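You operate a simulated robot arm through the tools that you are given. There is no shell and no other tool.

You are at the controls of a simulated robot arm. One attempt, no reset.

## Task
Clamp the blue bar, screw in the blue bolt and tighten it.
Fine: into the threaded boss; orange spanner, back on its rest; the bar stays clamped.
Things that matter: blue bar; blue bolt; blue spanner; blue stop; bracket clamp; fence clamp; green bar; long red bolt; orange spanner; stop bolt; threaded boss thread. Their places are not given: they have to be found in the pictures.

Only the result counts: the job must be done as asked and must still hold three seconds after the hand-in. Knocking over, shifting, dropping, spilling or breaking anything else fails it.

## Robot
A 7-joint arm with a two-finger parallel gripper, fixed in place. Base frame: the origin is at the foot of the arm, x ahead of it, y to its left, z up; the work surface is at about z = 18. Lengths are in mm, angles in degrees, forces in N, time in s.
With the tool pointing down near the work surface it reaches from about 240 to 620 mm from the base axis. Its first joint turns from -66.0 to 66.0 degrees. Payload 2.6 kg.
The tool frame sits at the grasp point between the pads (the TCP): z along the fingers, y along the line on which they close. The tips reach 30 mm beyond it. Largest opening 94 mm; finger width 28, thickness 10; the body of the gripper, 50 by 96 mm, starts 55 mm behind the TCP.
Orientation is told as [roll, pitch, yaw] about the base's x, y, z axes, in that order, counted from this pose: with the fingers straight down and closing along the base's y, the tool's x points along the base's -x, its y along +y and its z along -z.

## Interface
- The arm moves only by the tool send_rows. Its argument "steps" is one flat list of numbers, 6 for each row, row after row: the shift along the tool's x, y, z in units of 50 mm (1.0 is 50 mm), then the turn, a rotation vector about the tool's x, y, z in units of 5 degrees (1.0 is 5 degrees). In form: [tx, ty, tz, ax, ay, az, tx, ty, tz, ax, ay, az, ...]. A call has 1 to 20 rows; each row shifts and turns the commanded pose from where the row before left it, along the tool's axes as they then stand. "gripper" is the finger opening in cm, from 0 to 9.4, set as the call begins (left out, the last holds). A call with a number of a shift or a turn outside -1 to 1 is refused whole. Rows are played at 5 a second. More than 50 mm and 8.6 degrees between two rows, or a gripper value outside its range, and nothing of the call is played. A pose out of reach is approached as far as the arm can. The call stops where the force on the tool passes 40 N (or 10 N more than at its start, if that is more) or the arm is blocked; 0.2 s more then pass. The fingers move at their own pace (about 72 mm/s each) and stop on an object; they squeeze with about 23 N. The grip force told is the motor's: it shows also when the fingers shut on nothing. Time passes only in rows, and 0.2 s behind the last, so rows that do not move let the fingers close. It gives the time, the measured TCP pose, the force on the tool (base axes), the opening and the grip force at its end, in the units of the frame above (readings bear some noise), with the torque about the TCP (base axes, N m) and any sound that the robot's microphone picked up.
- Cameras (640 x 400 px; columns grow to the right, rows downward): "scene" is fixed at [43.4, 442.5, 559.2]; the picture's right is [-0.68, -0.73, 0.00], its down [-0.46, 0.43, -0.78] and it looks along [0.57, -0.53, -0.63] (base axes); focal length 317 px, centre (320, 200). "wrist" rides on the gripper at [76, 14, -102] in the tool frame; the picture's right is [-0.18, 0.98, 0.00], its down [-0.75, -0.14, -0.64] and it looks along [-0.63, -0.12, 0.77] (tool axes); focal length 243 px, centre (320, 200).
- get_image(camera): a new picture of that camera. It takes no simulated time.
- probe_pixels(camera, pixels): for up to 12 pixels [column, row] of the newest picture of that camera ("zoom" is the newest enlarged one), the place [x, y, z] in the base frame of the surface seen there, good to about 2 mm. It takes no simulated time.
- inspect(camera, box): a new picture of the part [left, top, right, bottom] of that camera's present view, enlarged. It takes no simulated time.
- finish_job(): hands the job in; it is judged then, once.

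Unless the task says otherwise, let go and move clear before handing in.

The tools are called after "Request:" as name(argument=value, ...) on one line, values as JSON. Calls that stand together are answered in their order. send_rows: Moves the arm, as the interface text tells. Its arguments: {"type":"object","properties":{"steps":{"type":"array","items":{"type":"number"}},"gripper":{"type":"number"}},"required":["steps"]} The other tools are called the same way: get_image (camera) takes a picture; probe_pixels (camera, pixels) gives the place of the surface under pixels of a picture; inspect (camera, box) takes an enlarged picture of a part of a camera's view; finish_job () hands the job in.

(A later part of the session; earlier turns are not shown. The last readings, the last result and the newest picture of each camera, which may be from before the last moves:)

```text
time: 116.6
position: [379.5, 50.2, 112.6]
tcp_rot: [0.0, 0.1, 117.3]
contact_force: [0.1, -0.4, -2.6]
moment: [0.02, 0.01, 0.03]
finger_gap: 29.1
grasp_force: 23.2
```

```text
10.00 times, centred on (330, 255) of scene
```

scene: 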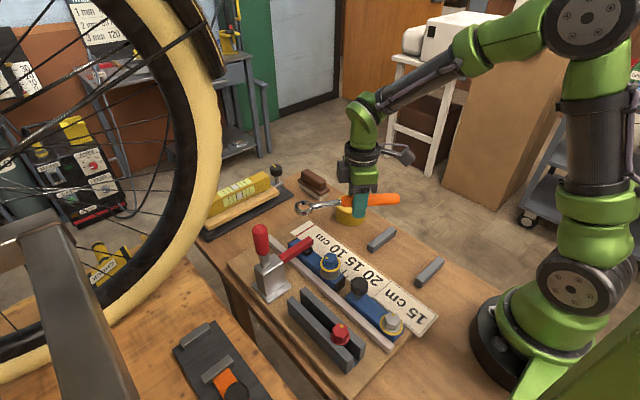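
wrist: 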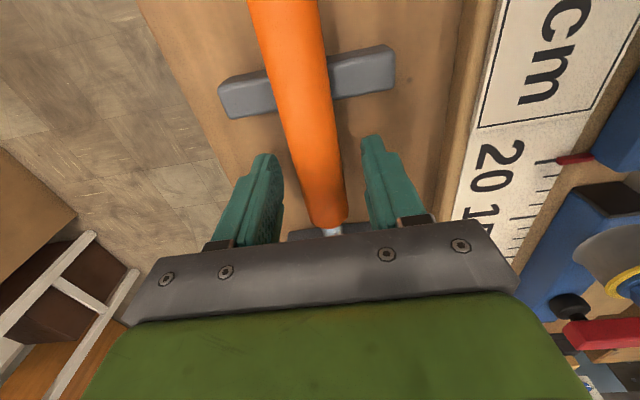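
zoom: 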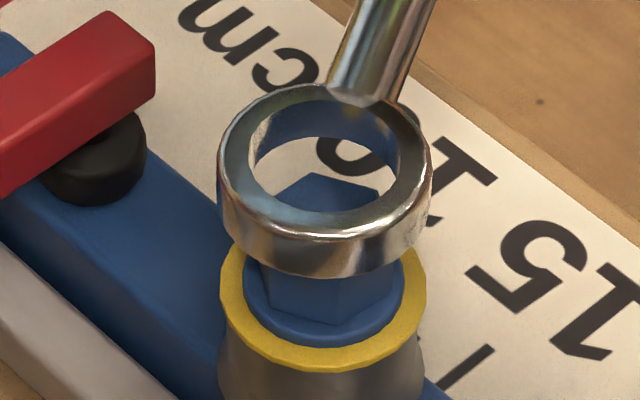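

The ring is just above the bolt, with a small lateral offset of about 0.7 mm by perspective. I'll correct that and lower 5 mm to view the hex through the ring.

Request:
send_rows(steps=[0.0044, 0.0124, 0.03, 0, 0, 0, 0, 0, 0.04, 0, 0, 0, 0, 0, 0.03, 0, 0, 0, 0, 0, 0, 0, 0, 0])

Request:
inspect(camera="scene", box=[315, 242, 345, 272])

```text
time: 117.6
position: [378.5, 49.2, 107.2]
tcp_rot: [0.0, 0.1, 117.3]
contact_force: [0.3, 0.6, -1.9]
moment: [0.03, 0.03, 0.0]
finger_gap: 29.4
grasp_force: 22.8
```

```text
13.33 times, centred on (330, 257) of scene
```

zoom: 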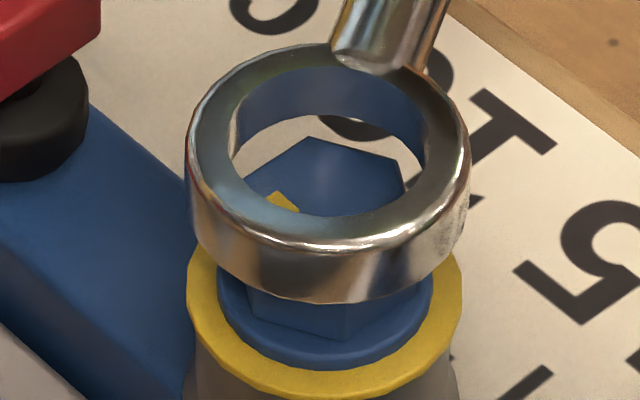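

The ring and hex now line up within about 0.3 mm in both directions. I'm lowering in 1 mm steps and watching for contact.

Request:
send_rows(steps=[-0.001, 0.003, 0.02, 0, 0, 0, 0, 0, 0.02, 0, 0, 0, 0, 0, 0.02, 0, 0, 0, 0, 0, 0, 0, 0, 0])

Request:
inspect(camera="scene", box=[315, 242, 345, 272])

```text
time: 118.6
position: [378.2, 50.3, 105.1]
tcp_rot: [0.0, 0.1, 117.2]
contact_force: [0.2, -0.3, -2.5]
moment: [0.01, 0.04, 0.01]
finger_gap: 29.1
grasp_force: 23.3
```

```text
13.33 times, centred on (330, 257) of scene
```

zoom: 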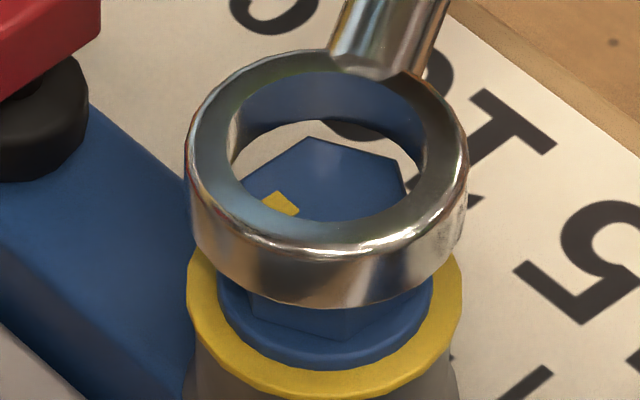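

Through the ring, the hex top is still about 5 mm below the ring's lower rim and well centred. I'll continue down.

Request:
send_rows(steps=[0, 0, 0.03, 0, 0, 0, 0, 0, 0.03, 0, 0, 0, 0, 0, 0.02, 0, 0, 0, 0, 0, 0, 0, 0, 0])

Request:
inspect(camera="scene", box=[315, 242, 345, 272])

```text
time: 119.6
position: [378.5, 47.9, 102.8]
tcp_rot: [0.0, 0.1, 117.3]
contact_force: [0.0, -0.4, -1.9]
moment: [0.02, 0.0, 0.0]
finger_gap: 29.0
grasp_force: 22.8
```

```text
13.33 times, centred on (330, 257) of scene
```

zoom: 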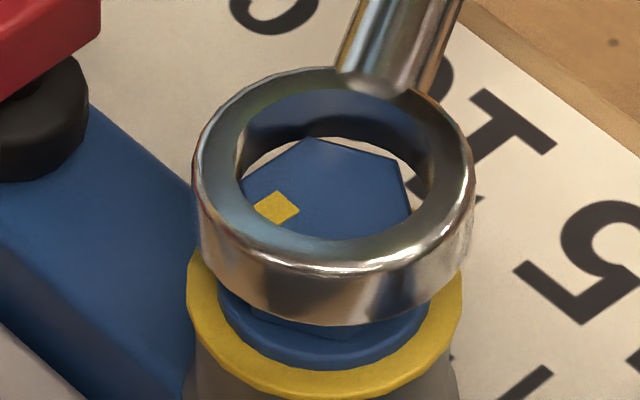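

The ring has shifted a little to the right (u≈334) with no contact force. I'll take another reading to see whether it settles.

Request:
send_rows(steps=[0, 0, 0, 0, 0, 0, 0, 0, 0, 0, 0, 0])

Request:
inspect(camera="scene", box=[315, 242, 345, 272])

```text
time: 120.2
position: [377.6, 47.6, 102.1]
tcp_rot: [-0.2, 0.2, 117.3]
contact_force: [0.2, 0.1, -2.0]
moment: [0.01, 0.02, 0.02]
finger_gap: 29.3
grasp_force: 23.2
```

```text
13.33 times, centred on (330, 257) of scene
```

zoom: 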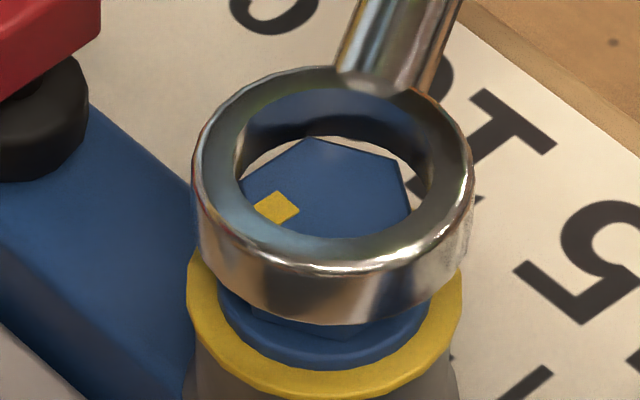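

It's steady here: the ring is about 0.8 mm to the right of aligned (u 334 vs expected 328.6). I'll correct by (+0.5,+0.6) mm and check again before lowering.

Request:
send_rows(steps=[-0.0054, -0.0149, 0, 0, 0, 0, 0, 0, 0, 0, 0, 0])

Request:
inspect(camera="scene", box=[315, 242, 345, 272])

```text
time: 120.8
position: [378.7, 49.6, 101.2]
tcp_rot: [-0.1, 0.2, 117.3]
contact_force: [0.0, 0.2, -1.5]
moment: [0.02, 0.01, 0.01]
finger_gap: 29.2
grasp_force: 23.3
```

```text
13.33 times, centred on (330, 257) of scene
```

zoom: 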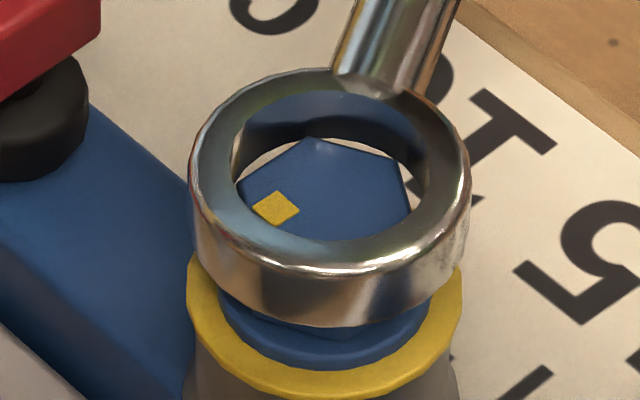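

That's nearly aligned (u≈330 vs 328.6). I'll make one more small nudge and descend in 1 mm steps.

Request:
send_rows(steps=[-0.0017, -0.0054, 0.02, 0, 0, 0, 0, 0, 0.02, 0, 0, 0, 0, 0, 0, 0, 0, 0])

Request:
inspect(camera="scene", box=[315, 242, 345, 272])

```text
time: 121.6
position: [380.3, 49.0, 100.3]
tcp_rot: [-0.1, 0.0, 117.3]
contact_force: [-0.6, 0.0, -0.9]
moment: [-0.03, 0.01, 0.05]
finger_gap: 29.3
grasp_force: 22.7
```

```text
13.33 times, centred on (330, 257) of scene
```

zoom: 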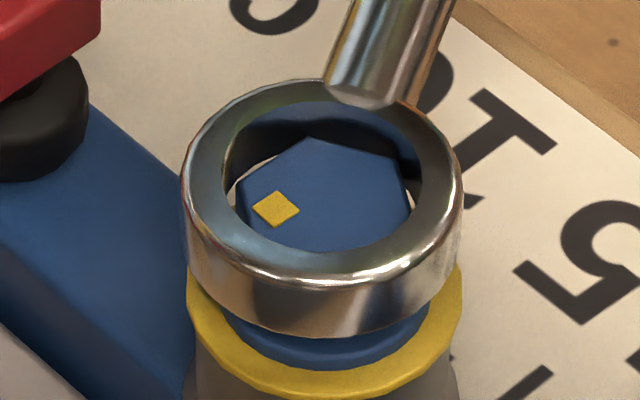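

The ring moved a bit far left (u≈322), so the arm has about 0.5–1 mm of play. I'll nudge back half a mm to the right and lower gently to feel for engagement.

Request:
send_rows(steps=[0.0035, 0.0094, 0, 0, 0, 0, 0, 0, 0, 0, 0, 0])

Request:
inspect(camera="scene", box=[315, 242, 345, 272])

```text
time: 122.2
position: [380.2, 49.2, 99.9]
tcp_rot: [-0.1, 0.1, 117.3]
contact_force: [0.9, -0.3, -1.2]
moment: [0.02, 0.02, 0.03]
finger_gap: 29.0
grasp_force: 22.6
```

```text
13.33 times, centred on (330, 257) of scene
```

zoom: 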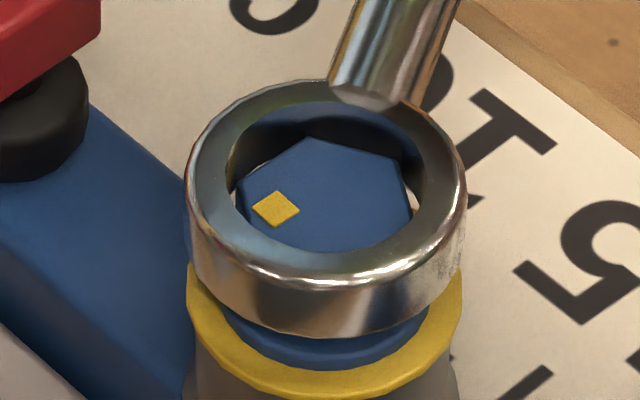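

The hex top is now inside the lower rim: the hex corner at (310,137) covers the far inner wall, and there are slivers on both sides. I'll keep lowering in 1 mm steps.

Request:
send_rows(steps=[0, 0, 0.02, 0, 0, 0, 0, 0, 0.02, 0, 0, 0, 0, 0, 0, 0, 0, 0])

Request:
inspect(camera="scene", box=[315, 242, 345, 272])

```text
time: 123.0
position: [379.3, 48.7, 97.3]
tcp_rot: [-0.1, 0.0, 117.3]
contact_force: [0.0, -1.2, -2.3]
moment: [0.01, 0.02, 0.11]
finger_gap: 29.3
grasp_force: 22.6
```

```text
13.33 times, centred on (330, 257) of scene
```

zoom: 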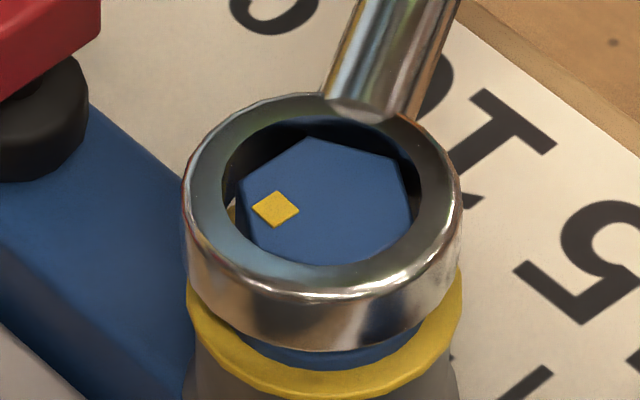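

It's engaging without contact loads. The ring is slightly left (321.5 vs 326), so I'll nudge 0.4 mm right and continue down.

Request:
send_rows(steps=[0.0027, 0.0075, 0, 0, 0, 0, 0, 0, 0.02, 0, 0, 0, 0, 0, 0.02, 0, 0, 0, 0, 0, 0, 0, 0, 0])

Request:
inspect(camera="scene", box=[315, 242, 345, 272])

```text
time: 124.0
position: [377.9, 49.7, 95.1]
tcp_rot: [-0.1, 0.1, 117.2]
contact_force: [0.0, 0.7, -3.2]
moment: [0.02, 0.02, 0.0]
finger_gap: 29.0
grasp_force: 23.4
```

```text
13.33 times, centred on (330, 257) of scene
```

zoom: 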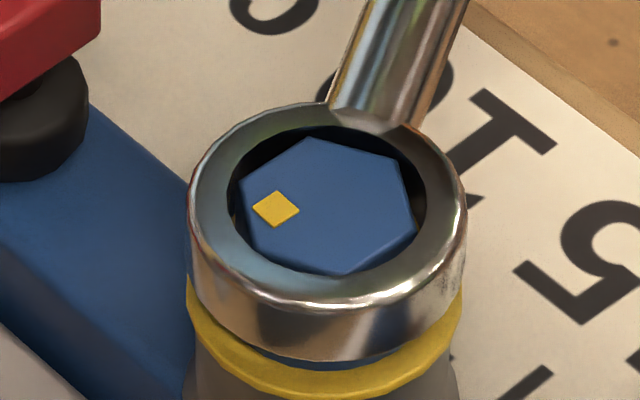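

The ring sits well around the hex. I'll lower about 4 mm more for full engagement.

Request:
send_rows(steps=[0, 0, 0.02, 0, 0, 0, 0, 0, 0.02, 0, 0, 0, 0, 0, 0.02, 0, 0, 0, 0, 0, 0, 0, 0, 0])

Request:
inspect(camera="scene", box=[315, 242, 345, 272])

```text
time: 125.0
position: [378.5, 48.8, 91.7]
tcp_rot: [0.0, 0.1, 117.3]
contact_force: [-0.5, 0.0, -2.3]
moment: [0.03, -0.01, -0.02]
finger_gap: 29.2
grasp_force: 23.0
```

```text
13.33 times, centred on (330, 257) of scene
```

zoom: 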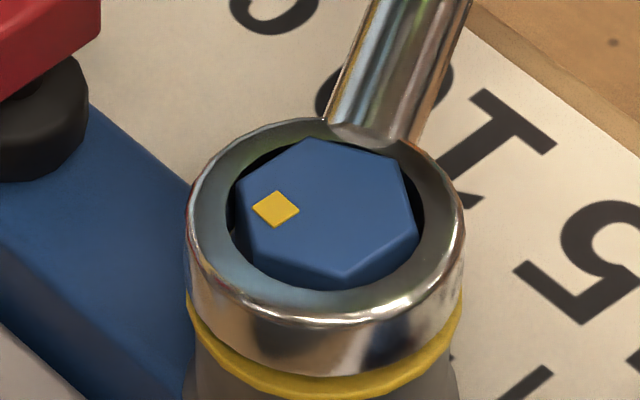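

The hex is now flush with the ring. A couple more mm down until the ring rests near the flange.

Request:
send_rows(steps=[0, 0, 0.02, 0, 0, 0, 0, 0, 0.02, 0, 0, 0, 0, 0, 0.01, 0, 0, 0, 0, 0, 0, 0, 0, 0])

Request:
inspect(camera="scene", box=[315, 242, 345, 272])

```text
time: 126.0
position: [378.9, 49.9, 89.9]
tcp_rot: [-0.2, 0.1, 117.3]
contact_force: [1.5, -2.5, 5.3]
moment: [0.61, 0.35, -0.02]
finger_gap: 29.2
grasp_force: 23.1
```

```text
13.33 times, centred on (330, 257) of scene
```

zoom: 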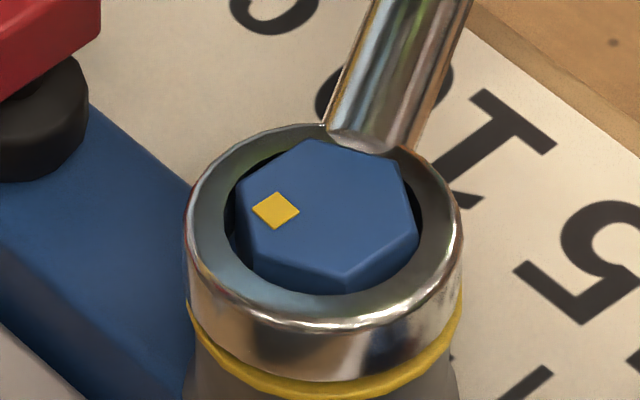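

The ring rests on the flange (Fz +5). I'll ease up 0.5 mm, then swing the handle clockwise about the bolt axis: 10° in small steps, watching the force and the yellow mark.

Request:
send_rows(steps=[0, 0, -0.012, 0, 0, 0, -0.0012, 0.1012, 0, 0, 0, 0.5, -0.0012, 0.1012, 0, 0, 0, 0.5, -0.0012, 0.1012, 0, 0, 0, 0.5, -0.0012, 0.1012, 0, 0, 0, 0.5, 0, 0, 0, 0, 0, 0])

Request:
inspect(camera="scene", box=[315, 242, 345, 272])

```text
time: 127.4
position: [359.4, 42.0, 89.8]
tcp_rot: [-0.1, 0.0, 107.2]
contact_force: [2.4, -1.1, 1.2]
moment: [0.29, 0.04, -0.06]
finger_gap: 29.1
grasp_force: 22.7
```

```text
13.33 times, centred on (330, 257) of scene
```

zoom: 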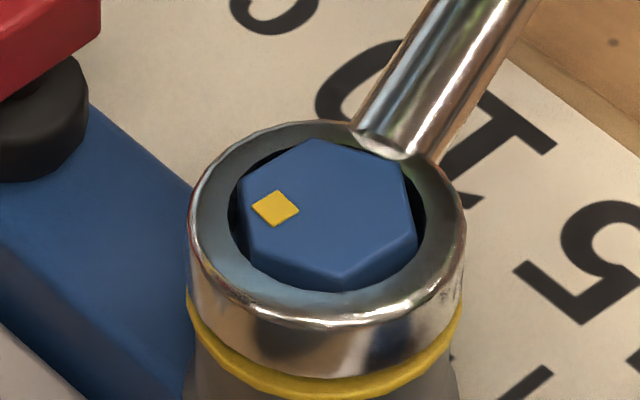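

The mark hasn't moved and the force is still low, so there's free play in the ring. I'll continue another 15°.

Request:
send_rows(steps=[-0.0012, 0.1012, 0, 0, 0, 0.5, -0.0012, 0.1012, 0, 0, 0, 0.5, -0.0012, 0.1012, 0, 0, 0, 0.5, -0.0012, 0.1012, 0, 0, 0, 0.5, -0.0012, 0.1012, 0, 0, 0, 0.5, -0.0012, 0.1012, 0, 0, 0, 0.5, 0, 0, 0, 0, 0, 0])

Request:
inspect(camera="scene", box=[315, 242, 345, 272])

```text
time: 129.0
position: [329.3, 36.1, 90.0]
tcp_rot: [0.0, -0.1, 92.1]
contact_force: [3.6, -0.6, -6.4]
moment: [-0.64, -0.02, -0.06]
finger_gap: 29.1
grasp_force: 23.4
```

```text
13.33 times, centred on (330, 257) of scene
```

zoom: 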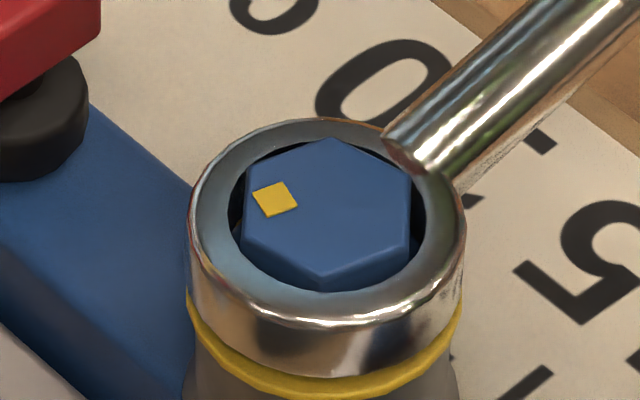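

The bolt is turning with the spanner: the hex corner moved from (310,137) to (335,138). Torque is still low, so I'll keep turning clockwise.

Request:
send_rows(steps=[-0.0012, 0.1012, 0.003, 0, 0, 0.5, -0.0012, 0.1012, 0.003, 0, 0, 0.5, -0.0012, 0.1012, 0, 0, 0, 0.5, -0.0012, 0.1012, 0, 0, 0, 0.5, -0.0012, 0.1012, 0, 0, 0, 0.5, -0.0012, 0.1012, 0, 0, 0, 0.5, 0, 0, 0, 0, 0, 0])

Request:
inspect(camera="scene", box=[315, 242, 345, 272])

```text
time: 130.6
position: [297.6, 39.5, 91.2]
tcp_rot: [-0.2, -0.1, 77.3]
contact_force: [8.8, 10.3, 2.4]
moment: [0.44, -0.11, 0.01]
finger_gap: 29.0
grasp_force: 22.9
```

```text
13.33 times, centred on (330, 257) of scene
```

zoom: 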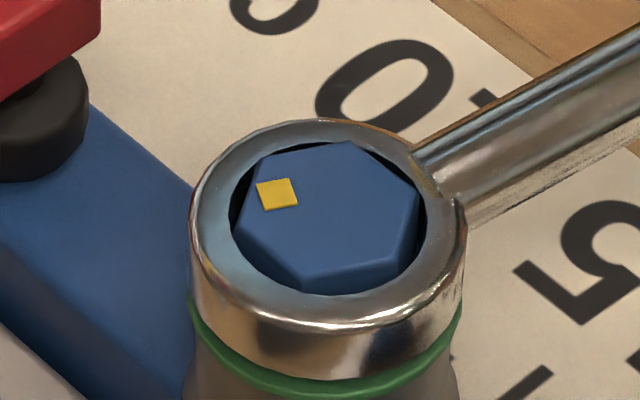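

The indicator ring turned green, so the bolt is tight and I'll stop turning. I'll back off about 2.5° to unload the ring, relieve the radial pull slightly, and check that the green stays.

Request:
send_rows(steps=[-0.012, -0.1, 0, 0, 0, -0.5, 0, 0, 0, 0, 0, 0])

Request:
inspect(camera="scene", box=[315, 242, 345, 272])

```text
time: 131.2
position: [303.0, 36.8, 90.1]
tcp_rot: [-0.2, 0.1, 79.8]
contact_force: [6.2, 11.3, -0.8]
moment: [0.2, -0.03, -0.11]
finger_gap: 29.0
grasp_force: 23.3
```

```text
13.33 times, centred on (330, 257) of scene
```

zoom: 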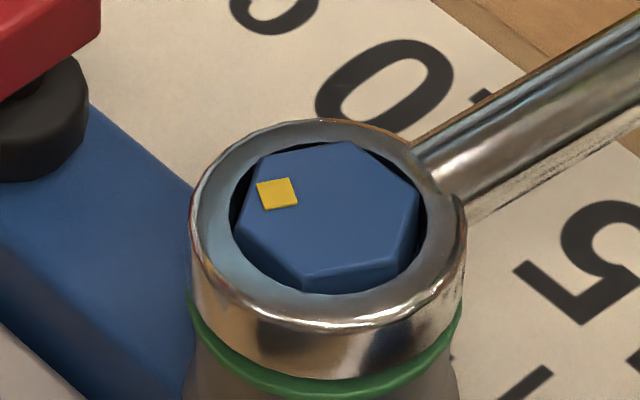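

It's still green and the bolt didn't move back. The remaining pull is Fx +6, Fy +11, so I'll ease the hand toward it and begin lifting in small steps.

Request:
send_rows(steps=[-0.015, -0.006, 0, 0, 0, 0, 0, 0, 0, 0, 0, 0])

Request:
send_rows(steps=[0, 0, -0.02, 0, 0, 0, 0, 0, -0.02, 0, 0, 0, 0, 0, 0, 0, 0, 0])

Request:
inspect(camera="scene", box=[315, 242, 345, 272])

```text
time: 131.8
position: [303.2, 37.7, 90.6]
tcp_rot: [-0.2, 0.1, 79.7]
contact_force: [2.4, -4.1, 4.0]
moment: [0.49, -0.14, -0.01]
finger_gap: 29.3
grasp_force: 23.0
```

```text
time: 132.6
position: [305.0, 37.8, 91.8]
tcp_rot: [0.0, 0.1, 79.9]
contact_force: [1.0, -15.4, -3.9]
moment: [-0.27, 0.05, -0.06]
finger_gap: 29.3
grasp_force: 22.5
```

```text
13.33 times, centred on (330, 257) of scene
```

zoom: 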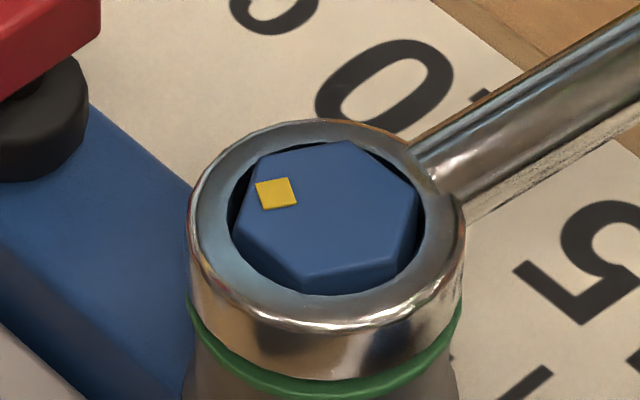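

Fy flipped to -15 N as I lifted. I'll shift back 0.6 mm outward and continue lifting.

Request:
send_rows(steps=[0.013, 0, -0.02, 0, 0, 0, 0, 0, -0.02, 0, 0, 0, 0, 0, 0, 0, 0, 0])

Request:
inspect(camera="scene", box=[315, 242, 345, 272])

```text
time: 133.4
position: [304.6, 39.6, 95.1]
tcp_rot: [0.0, 0.0, 79.8]
contact_force: [0.9, -9.9, -5.4]
moment: [-0.48, 0.1, 0.0]
finger_gap: 29.2
grasp_force: 23.1
```

```text
13.33 times, centred on (330, 257) of scene
```

zoom: 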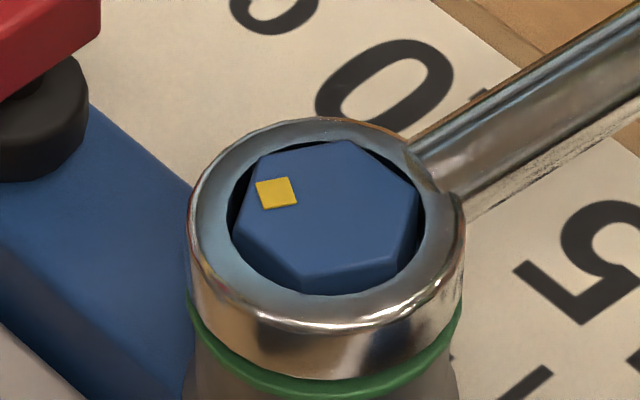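

The hand rose 4 mm but the ring hardly moved, because the radial load is binding it. I'll relieve it by moving outward a bit more and read again.

Request:
send_rows(steps=[0.012, 0, 0, 0, 0, 0, 0, 0, 0, 0, 0, 0])

Request:
send_rows(steps=[0, 0, 0, 0, 0, 0])

Request:
inspect(camera="scene", box=[315, 205, 415, 275])

```text
time: 134.0
position: [303.8, 39.3, 94.3]
tcp_rot: [-0.2, -0.2, 79.8]
contact_force: [4.3, -3.1, -4.5]
moment: [-0.21, 0.0, -0.28]
finger_gap: 29.2
grasp_force: 23.4
```

```text
time: 134.4
position: [303.8, 38.7, 96.0]
tcp_rot: [-0.2, -0.2, 79.9]
contact_force: [6.4, 0.7, -1.7]
moment: [0.05, -0.03, -0.25]
finger_gap: 29.1
grasp_force: 22.9
```

```text
5.71 times, centred on (365, 240) of scene
```

zoom: 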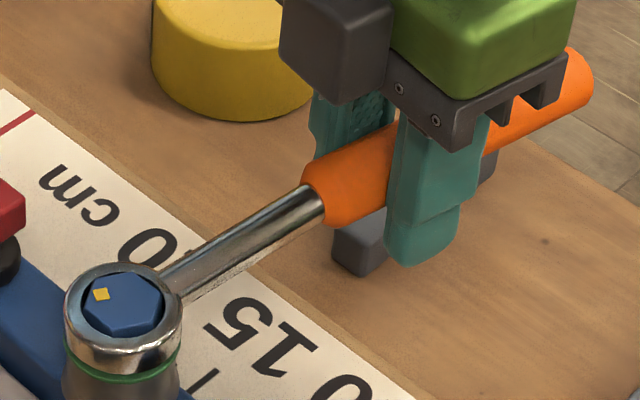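

Radial load is gone, leaving Fx +6. I'll shift +0.4 mm in x and lift again in small steps.

Request:
send_rows(steps=[-0.0014, -0.008, 0, 0, 0, 0, 0, 0, -0.02, 0, 0, 0, 0, 0, -0.02, 0, 0, 0, 0, 0, 0, 0, 0, 0])

Request:
inspect(camera="scene", box=[315, 242, 345, 272])

```text
time: 135.4
position: [303.7, 38.6, 96.2]
tcp_rot: [-0.1, 0.0, 80.0]
contact_force: [4.2, 13.2, -6.9]
moment: [-0.29, 0.08, 0.05]
finger_gap: 29.3
grasp_force: 23.2
```

```text
13.33 times, centred on (330, 257) of scene
```

zoom: 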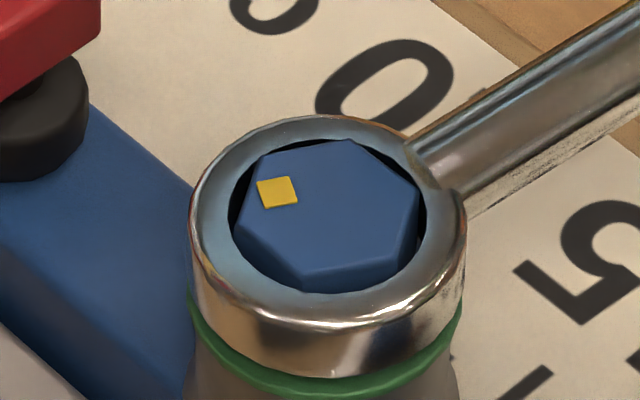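

The ring is coming up slightly (front rim 325→322). Fy is +13, so I'll ease the hand +0.7 mm in y and keep lifting.

Request:
send_rows(steps=[-0.014, -0.004, -0.01, 0, 0, 0, 0, 0, -0.02, 0, 0, 0, 0, 0, 0, 0, 0, 0])

Request:
send_rows(steps=[0, 0, -0.02, 0, 0, 0, 0, 0, 0, 0, 0, 0])

Request:
inspect(camera="scene", box=[315, 242, 345, 272])

```text
time: 136.2
position: [304.2, 39.0, 97.2]
tcp_rot: [-0.1, 0.0, 79.8]
contact_force: [4.7, 10.6, -7.2]
moment: [-0.42, 0.06, 0.03]
finger_gap: 29.1
grasp_force: 22.7
```

```text
time: 136.8
position: [303.9, 38.6, 98.2]
tcp_rot: [-0.2, -0.1, 79.8]
contact_force: [3.7, 7.6, -8.0]
moment: [-0.45, 0.09, 0.08]
finger_gap: 29.1
grasp_force: 22.7
```

```text
13.33 times, centred on (330, 257) of scene
```

zoom: 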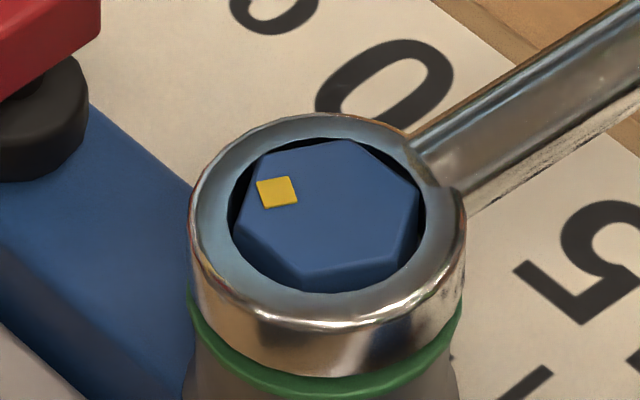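

The ring is tilting rather than sliding, held by side friction. I'll ease the side load and wiggle the handle a couple of degrees counter-clockwise within its free play so the ring slides up.

Request:
send_rows(steps=[-0.0107, -0.003, 0, 0, 0, 0, -0.0032, -0.1012, 0, 0, 0, -0.5, -0.0012, 0.1012, 0, 0, 0, 0.5, -0.0032, -0.1012, -0.01, 0, 0, -0.5, -0.0012, 0.1012, 0, 0, 0, 0.5, -0.0032, -0.1012, -0.01, 0, 0, -0.5])

Request:
inspect(camera="scene", box=[315, 242, 345, 272])

```text
time: 138.2
position: [309.6, 38.7, 100.5]
tcp_rot: [-0.1, 0.1, 82.3]
contact_force: [-1.5, -10.4, -4.6]
moment: [-0.44, 0.09, 0.09]
finger_gap: 29.3
grasp_force: 23.2
```

```text
13.33 times, centred on (330, 257) of scene
```

zoom: 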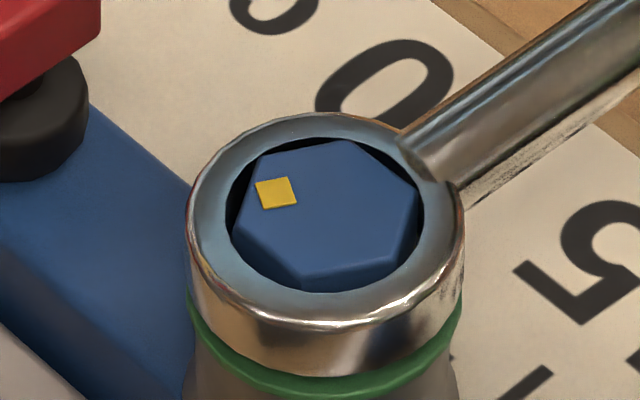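

The ring keeps tilting instead of sliding. I'll go back down to level it, null the side forces there, and then lift again.

Request:
send_rows(steps=[0.008, 0, 0.05, 0, 0, 0, 0, 0, 0.05, 0, 0, 0, 0, 0, 0.05, 0, 0, 0, 0, 0, 0.03, 0, 0, 0, 0, 0, 0, 0, 0, 0])

Request:
send_rows(steps=[0, 0, 0, 0, 0, 0, 0, 0, 0, 0, 0, 0])

Request:
inspect(camera="scene", box=[315, 242, 345, 272])

```text
time: 139.4
position: [309.5, 39.5, 91.4]
tcp_rot: [-0.3, 0.0, 82.3]
contact_force: [0.8, -1.4, 6.1]
moment: [0.65, -0.08, 0.07]
finger_gap: 29.3
grasp_force: 22.9
```

```text
time: 140.0
position: [309.2, 38.0, 92.1]
tcp_rot: [-0.1, 0.0, 82.3]
contact_force: [2.1, 2.7, 3.7]
moment: [0.57, -0.15, 0.01]
finger_gap: 29.4
grasp_force: 22.8
```

```text
13.33 times, centred on (330, 257) of scene
```

zoom: 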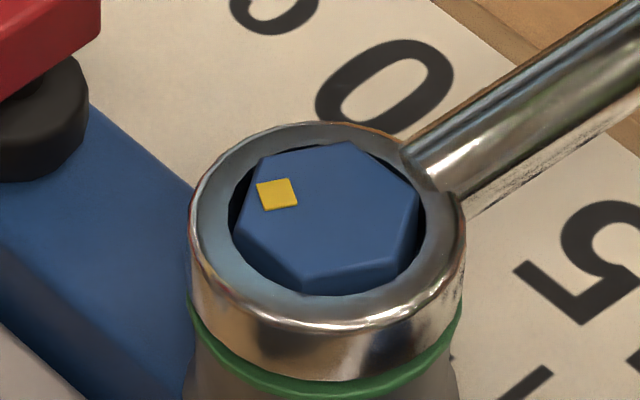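

Side forces are now small (2,3 N) and the ring is level. I'm lifting straight up in 1 mm rows.

Request:
send_rows(steps=[0, 0, -0.02, 0, 0, 0, 0, 0, -0.02, 0, 0, 0, 0, 0, -0.02, 0, 0, 0])

Request:
send_rows(steps=[0, 0, -0.02, 0, 0, 0, 0, 0, 0, 0, 0, 0])

Request:
inspect(camera="scene", box=[315, 242, 345, 272])

```text
time: 140.8
position: [309.2, 38.7, 93.7]
tcp_rot: [0.1, 0.0, 82.4]
contact_force: [1.0, 7.8, -6.5]
moment: [-0.6, 0.05, 0.03]
finger_gap: 29.2
grasp_force: 23.1
```

```text
time: 141.4
position: [309.9, 37.9, 94.7]
tcp_rot: [-0.1, 0.0, 82.3]
contact_force: [-0.2, 6.6, -6.1]
moment: [-0.4, 0.05, 0.17]
finger_gap: 29.3
grasp_force: 22.8
```

```text
13.33 times, centred on (330, 257) of scene
```

zoom: 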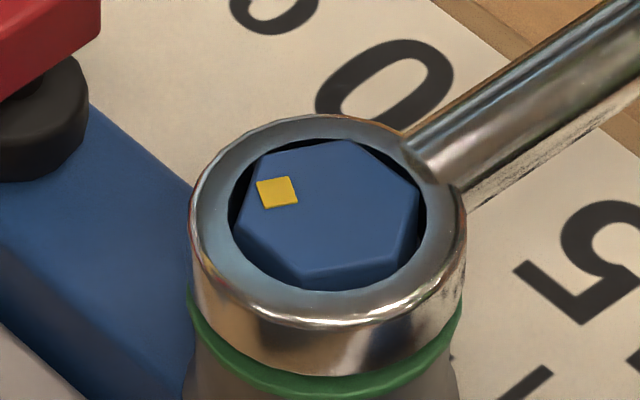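

Request:
send_rows(steps=[-0.01, 0, 0, 0, 0, 0, 0, 0, 0, 0, 0, 0])

Request:
send_rows(steps=[0, 0, 0, 0, 0, 0])

Request:
inspect(camera="scene", box=[315, 242, 345, 272])

```text
time: 142.0
position: [311.1, 36.4, 94.8]
tcp_rot: [0.0, 0.0, 82.3]
contact_force: [-1.5, 2.8, 0.1]
moment: [0.34, -0.02, 0.32]
finger_gap: 29.3
grasp_force: 23.0
```

```text
time: 142.4
position: [310.6, 38.3, 95.1]
tcp_rot: [-0.2, 0.0, 82.3]
contact_force: [-1.9, 1.6, 0.3]
moment: [0.24, 0.03, 0.25]
finger_gap: 29.0
grasp_force: 22.9
```

```text
13.33 times, centred on (330, 257) of scene
```

zoom: 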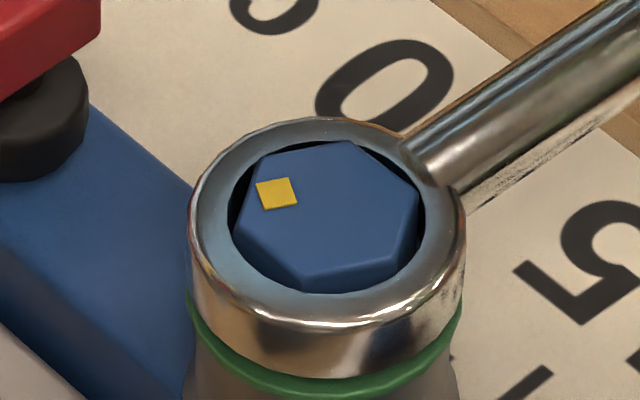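

Loads are nearly zero now. I'm lifting 2 mm more and checking the ring.

Request:
send_rows(steps=[0, 0, -0.03, 0, 0, 0, 0, 0, -0.03, 0, 0, 0])

Request:
inspect(camera="scene", box=[315, 242, 345, 272])

Request:
inspect(camera="scene", box=[315, 205, 415, 275])

```text
time: 143.0
position: [310.4, 37.8, 95.9]
tcp_rot: [0.0, 0.0, 82.4]
contact_force: [-1.9, 3.3, -4.7]
moment: [-0.31, 0.08, 0.29]
finger_gap: 29.2
grasp_force: 22.8
```

```text
13.33 times, centred on (330, 257) of scene
```

zoom: 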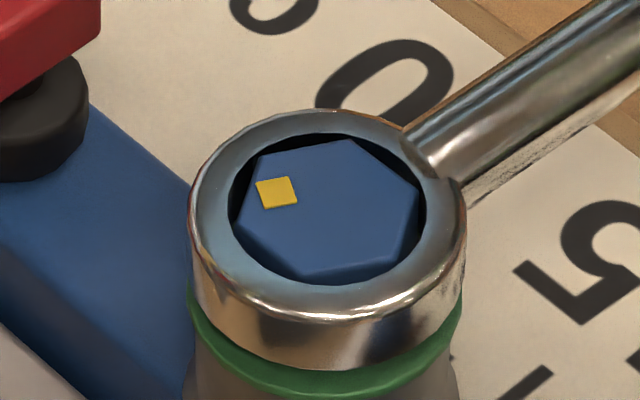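

```text
5.71 times, centred on (365, 240) of scene
```

zoom: 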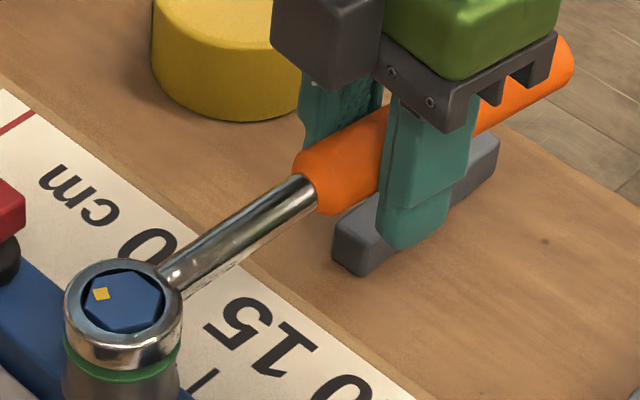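

The ring is rising now: its front lower edge went from 380 to 368. I'll continue lifting.

Request:
send_rows(steps=[0, 0, -0.03, 0, 0, 0, 0, 0, -0.03, 0, 0, 0])

Request:
send_rows(steps=[0, 0, -0.03, 0, 0, 0, 0, 0, -0.03, 0, 0, 0])

Request:
inspect(camera="scene", box=[315, 242, 345, 272])

```text
time: 143.6
position: [310.5, 38.6, 100.4]
tcp_rot: [-0.1, 0.0, 82.3]
contact_force: [-3.2, 0.2, -3.1]
moment: [-0.29, 0.08, 0.37]
finger_gap: 29.3
grasp_force: 22.5
```

```text
time: 144.2
position: [309.9, 38.3, 104.7]
tcp_rot: [-0.1, 0.0, 82.4]
contact_force: [-1.3, 1.7, -4.9]
moment: [-0.22, 0.05, 0.32]
finger_gap: 29.3
grasp_force: 22.7
```

```text
13.33 times, centred on (330, 257) of scene
```

zoom: 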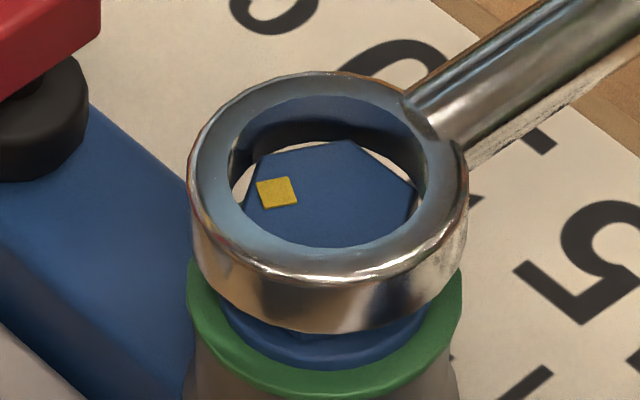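

The ring is nearly off the head and the green indicator stays. I'll continue up to a safe height.

Request:
send_rows(steps=[0, 0, -0.03, 0, 0, 0, 0, 0, -0.04, 0, 0, 0, 0, 0, -0.06, 0, 0, 0, 0, 0, -0.08, 0, 0, 0, 0, 0, -0.1, 0, 0, 0, 0, 0, -0.1, 0, 0, 0, 0, 0, -0.06, 0, 0, 0, 0, 0, 0, 0, 0, 0])

Request:
inspect(camera="scene", box=[300, 195, 420, 280])

Request:
inspect(camera="scene", box=[315, 242, 345, 272])

```text
time: 146.0
position: [310.7, 40.1, 128.6]
tcp_rot: [-0.1, 0.0, 82.3]
contact_force: [-0.7, -0.5, -3.1]
moment: [0.06, -0.01, -0.01]
finger_gap: 29.2
grasp_force: 23.0
```

```text
4.71 times, centred on (360, 238) of scene
```

zoom: 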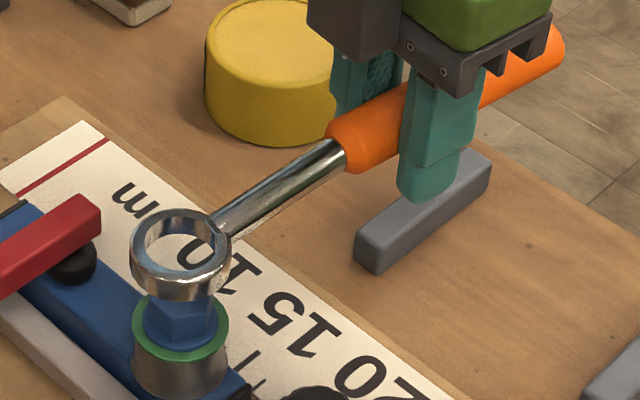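

```text
13.33 times, centred on (330, 257) of scene
```

zoom: 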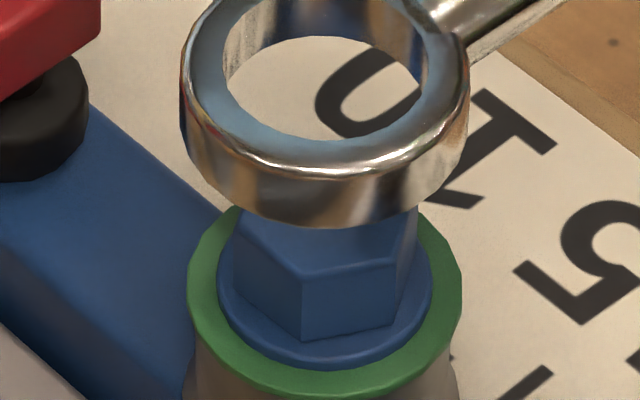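

The spanner is clear, the bolt is tight and green. Now I'll take the spanner back: raise, move away toward its rest, and rotate back to yaw 0.

Request:
send_rows(steps=[0, 0, -0.1, 0, 0, 0, 0, 0, -0.14, 0, 0, 0, 0, 0, -0.1, 0, 0, 0, 0.08, 0.015, 0, 0, 0, 0, 0.15, 0.03, 0, 0, 0, 0, 0.2, 0.038, 0, 0, 0, 0, 0.2, 0.038, 0, 0, 0, 0, 0.2, 0.038, 0, 0, 0, 0, 0.2, 0.038, 0, 0, 0, 0, 0.13, 0.025, 0, 0, 0, 0, 0.08, 0.015, 0, 0, 0, 0, 0, 0, 0, 0, 0, 0])

Request:
send_rows(steps=[0, 0, 0, 0, 0, 0.3, 0, 0, 0, 0, 0, 0.6, 0, 0, 0, 0, 0, 1, 0, 0, 0, 0, 0, 1, 0, 0, 0, 0, 0, 1, 0, 0, 0, 0, 0, 1, 0, 0, 0, 0, 0, 1, 0, 0, 0, 0, 0, 1, 0, 0, 0, 0, 0, 1, 0, 0, 0, 0, 0, 1, 0, 0, 0, 0, 0, 1, 0, 0, 0, 0, 0, 1, 0, 0, 0, 0, 0, 1, 0, 0, 0, 0, 0, 1, 0, 0, 0, 0, 0, 1, 0, 0, 0, 0, 0, 1, 0, 0, 0, 0, 0, 0.96, 0, 0, 0, 0, 0, 0.6])

Request:
send_rows(steps=[0, 0, 0, 0, 0, 0, 0, 0, 0, 0, 0, 0])

Request:
inspect(camera="scene", box=[330, 140, 470, 280])

```text
time: 148.6
position: [290.6, -22.3, 146.1]
tcp_rot: [-0.1, -0.1, 82.3]
contact_force: [0.2, 0.4, -2.0]
moment: [-0.03, 0.0, 0.03]
finger_gap: 29.0
grasp_force: 22.4
```

```text
time: 152.4
position: [289.8, -20.5, 143.0]
tcp_rot: [0.0, -0.2, -0.1]
contact_force: [0.7, 0.5, -2.5]
moment: [0.03, 0.02, -0.01]
finger_gap: 29.0
grasp_force: 22.9
```

```text
time: 153.0
position: [289.9, -19.9, 144.5]
tcp_rot: [0.0, -0.1, 0.0]
contact_force: [0.4, 0.1, -2.6]
moment: [0.03, 0.0, 0.0]
finger_gap: 29.4
grasp_force: 23.6
```

```text
2.86 times, centred on (400, 210) of scene
```

zoom: 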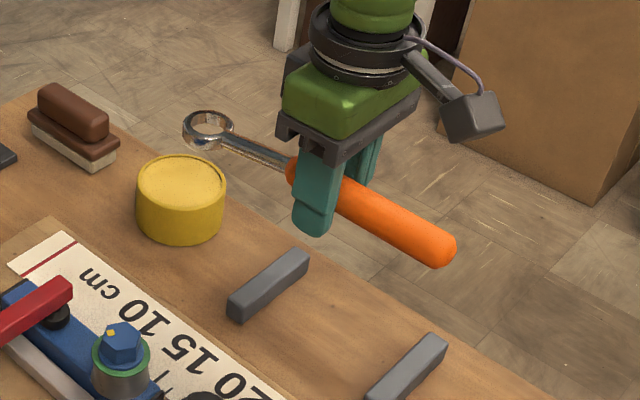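

The spanner is back at yaw 0. I'm moving above its rest at (242.8,-25.9) and descending partway.

Request:
send_rows(steps=[0.08, -0.01, 0, 0, 0, 0, 0.16, -0.02, 0, 0, 0, 0, 0.2, -0.024, 0, 0, 0, 0, 0.2, -0.024, 0, 0, 0, 0, 0.18, -0.022, 0, 0, 0, 0, 0.12, -0.014, 0, 0, 0, 0, 0, 0, 0.1, 0, 0, 0, 0, 0, 0.2, 0, 0, 0, 0, 0, 0.2, 0, 0, 0, 0, 0, 0.2, 0, 0, 0, 0, 0, 0.2, 0, 0, 0, 0, 0, 0.2, 0, 0, 0, 0, 0, 0.2, 0, 0, 0, 0, 0, 0.1, 0, 0, 0, 0, 0, 0.06, 0, 0, 0, 0, 0, 0, 0, 0, 0])

Request:
inspect(camera="scene", box=[355, 190, 465, 290])

Request:
probe_pixels(camera="zoom", pixels=[[150, 110], [205, 115], [177, 140], [170, 92], [240, 140], [280, 165], [400, 225], [450, 260], [500, 295], [160, 128], [200, 100]])

```text
time: 156.4
position: [243.6, -27.7, 69.7]
tcp_rot: [-0.1, -0.1, 0.0]
contact_force: [0.0, -0.5, -2.1]
moment: [0.01, -0.06, 0.02]
finger_gap: 29.3
grasp_force: 22.8
```

```text
4.00 times, centred on (410, 240) of scene
```

zoom: 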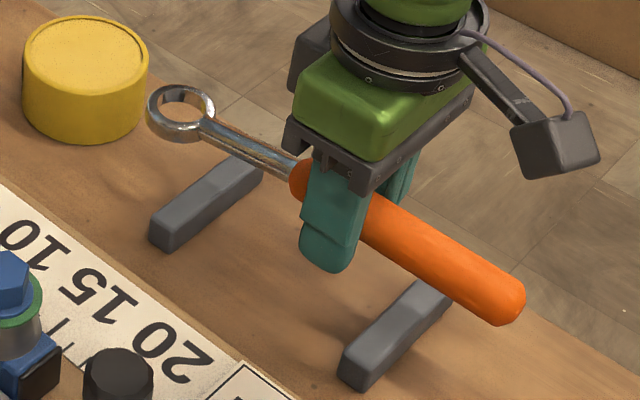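

```text
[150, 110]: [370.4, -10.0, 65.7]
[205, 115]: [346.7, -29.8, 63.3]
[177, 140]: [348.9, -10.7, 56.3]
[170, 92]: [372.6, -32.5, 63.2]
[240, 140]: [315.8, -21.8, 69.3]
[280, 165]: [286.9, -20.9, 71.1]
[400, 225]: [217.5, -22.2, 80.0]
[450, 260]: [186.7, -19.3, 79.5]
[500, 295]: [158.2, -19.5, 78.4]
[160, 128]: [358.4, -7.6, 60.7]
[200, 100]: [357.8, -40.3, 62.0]
```

The spanner is level and right above its rests: ring top z≈63 against 34 at rest. I'm lowering 25 mm, then I'll go in fine steps.

Request:
send_rows(steps=[0, 0.02, 0.08, 0, 0, 0, 0, 0, 0.1, 0, 0, 0, 0, 0, 0.1, 0, 0, 0, 0, 0, 0.1, 0, 0, 0, 0, 0, 0.08, 0, 0, 0, 0, 0, 0.04, 0, 0, 0, 0, 0, 0, 0, 0, 0])

Request:
inspect(camera="scene", box=[355, 190, 465, 290])

```text
time: 158.0
position: [243.5, -26.6, 45.7]
tcp_rot: [0.1, -0.1, -0.1]
contact_force: [-0.5, -0.1, -1.6]
moment: [-0.01, -0.05, -0.01]
finger_gap: 29.1
grasp_force: 23.3
```

```text
4.00 times, centred on (410, 240) of scene
```

zoom: 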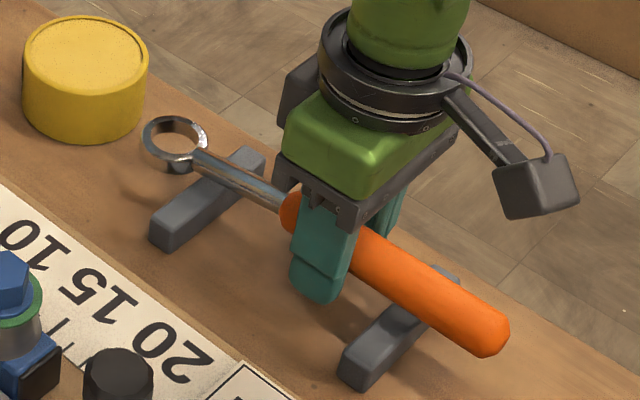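

It's about 4–5 mm above the rests. I'm lowering in 1 mm steps until they take the weight.

Request:
send_rows(steps=[0, 0, 0.02, 0, 0, 0, 0, 0, 0.02, 0, 0, 0, 0, 0, 0.02, 0, 0, 0])

Request:
send_rows(steps=[0, 0, 0.02, 0, 0, 0, 0, 0, 0, 0, 0, 0])

Request:
send_rows(steps=[0, 0, 0.02, 0, 0, 0, 0, 0, 0, 0, 0, 0])

Request:
inspect(camera="scene", box=[355, 190, 465, 290])

```text
time: 158.8
position: [244.9, -25.8, 42.4]
tcp_rot: [0.0, -0.2, 0.0]
contact_force: [0.0, 0.6, -1.5]
moment: [0.0, -0.01, 0.01]
finger_gap: 29.6
grasp_force: 22.6
```

```text
time: 159.4
position: [244.5, -26.6, 42.7]
tcp_rot: [0.0, -0.1, 0.0]
contact_force: [-0.7, -0.1, -2.3]
moment: [0.0, -0.04, 0.02]
finger_gap: 29.1
grasp_force: 22.8
```

```text
time: 160.0
position: [244.0, -24.8, 40.8]
tcp_rot: [0.0, -0.1, 0.0]
contact_force: [0.1, -0.2, -3.1]
moment: [-0.04, -0.01, -0.01]
finger_gap: 29.3
grasp_force: 22.7
```

```text
4.00 times, centred on (410, 240) of scene
```

zoom: 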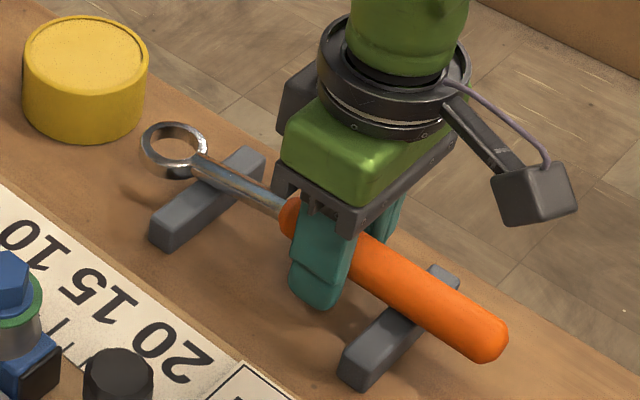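

Request:
send_rows(steps=[0, 0, 0.02, 0, 0, 0, 0, 0, 0, 0, 0, 0])

Request:
send_rows(steps=[0, 0, 0.02, 0, 0, 0, 0, 0, 0, 0, 0, 0])

Request:
inspect(camera="scene", box=[355, 190, 465, 290])

```text
time: 160.6
position: [242.0, -25.3, 41.6]
tcp_rot: [0.1, -0.1, 0.0]
contact_force: [-0.2, -0.1, -1.3]
moment: [0.01, -0.03, -0.01]
finger_gap: 29.1
grasp_force: 23.0
```

```text
time: 161.2
position: [243.9, -26.5, 39.0]
tcp_rot: [0.0, -0.3, 0.0]
contact_force: [-1.2, -1.5, 4.1]
moment: [-0.04, -0.68, -0.11]
finger_gap: 29.2
grasp_force: 23.2
```

```text
4.00 times, centred on (410, 240) of scene
```

zoom: 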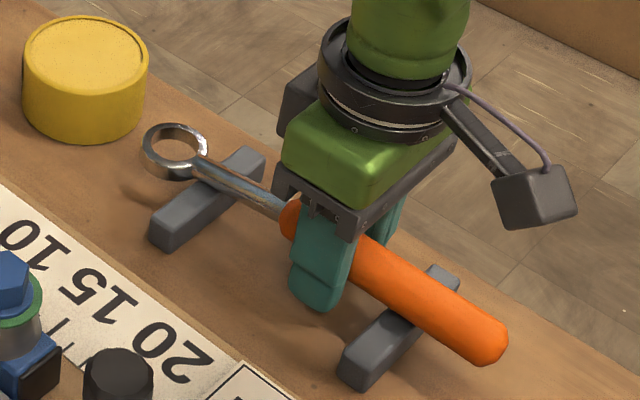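

The front rest has taken contact (Fz +4). I'll lower a touch more so the rear is close too, then open gently.

Request:
send_rows(steps=[0, 0, 0.02, 0, 0, 0, 0, 0, 0, 0, 0, 0])

Request:
send_rows(steps=[0, 0, 0, 0, 0, 0, 0, 0, 0, 0, 0, 0], gripper=5.5)

Request:
inspect(camera="scene", box=[355, 190, 465, 290])

Request:
get_image(camera="wrist")

```text
time: 161.8
position: [243.5, -25.2, 38.7]
tcp_rot: [0.0, -0.1, 0.0]
contact_force: [-1.1, -1.9, 4.7]
moment: [-0.01, -0.59, -0.19]
finger_gap: 29.3
grasp_force: 22.9
```

```text
time: 162.4
position: [242.9, -25.5, 38.3]
tcp_rot: [0.0, -0.1, 0.0]
contact_force: [-0.7, -0.3, -0.3]
moment: [0.01, 0.0, 0.0]
finger_gap: 54.9
grasp_force: 0.0
```

```text
4.00 times, centred on (410, 240) of scene
```

zoom: 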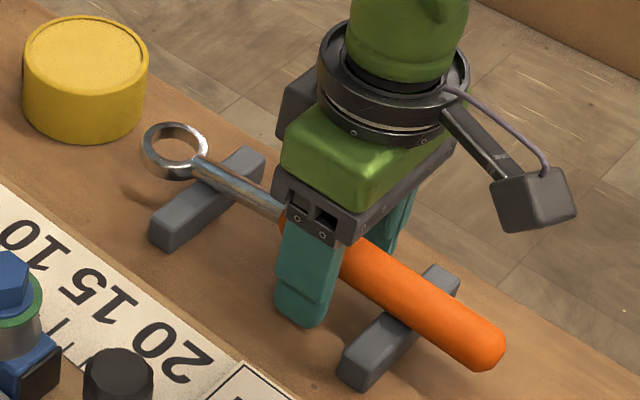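

```text
taken
```

wrist: 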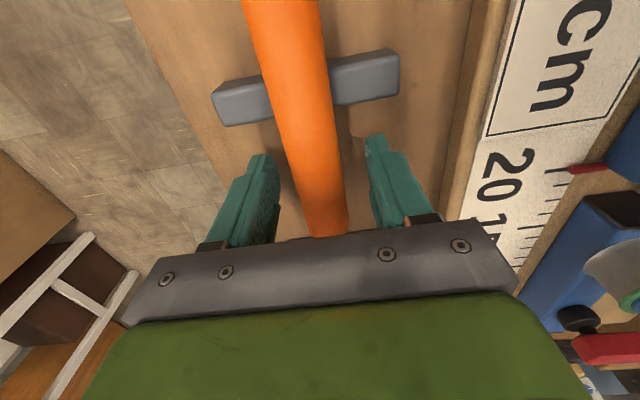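

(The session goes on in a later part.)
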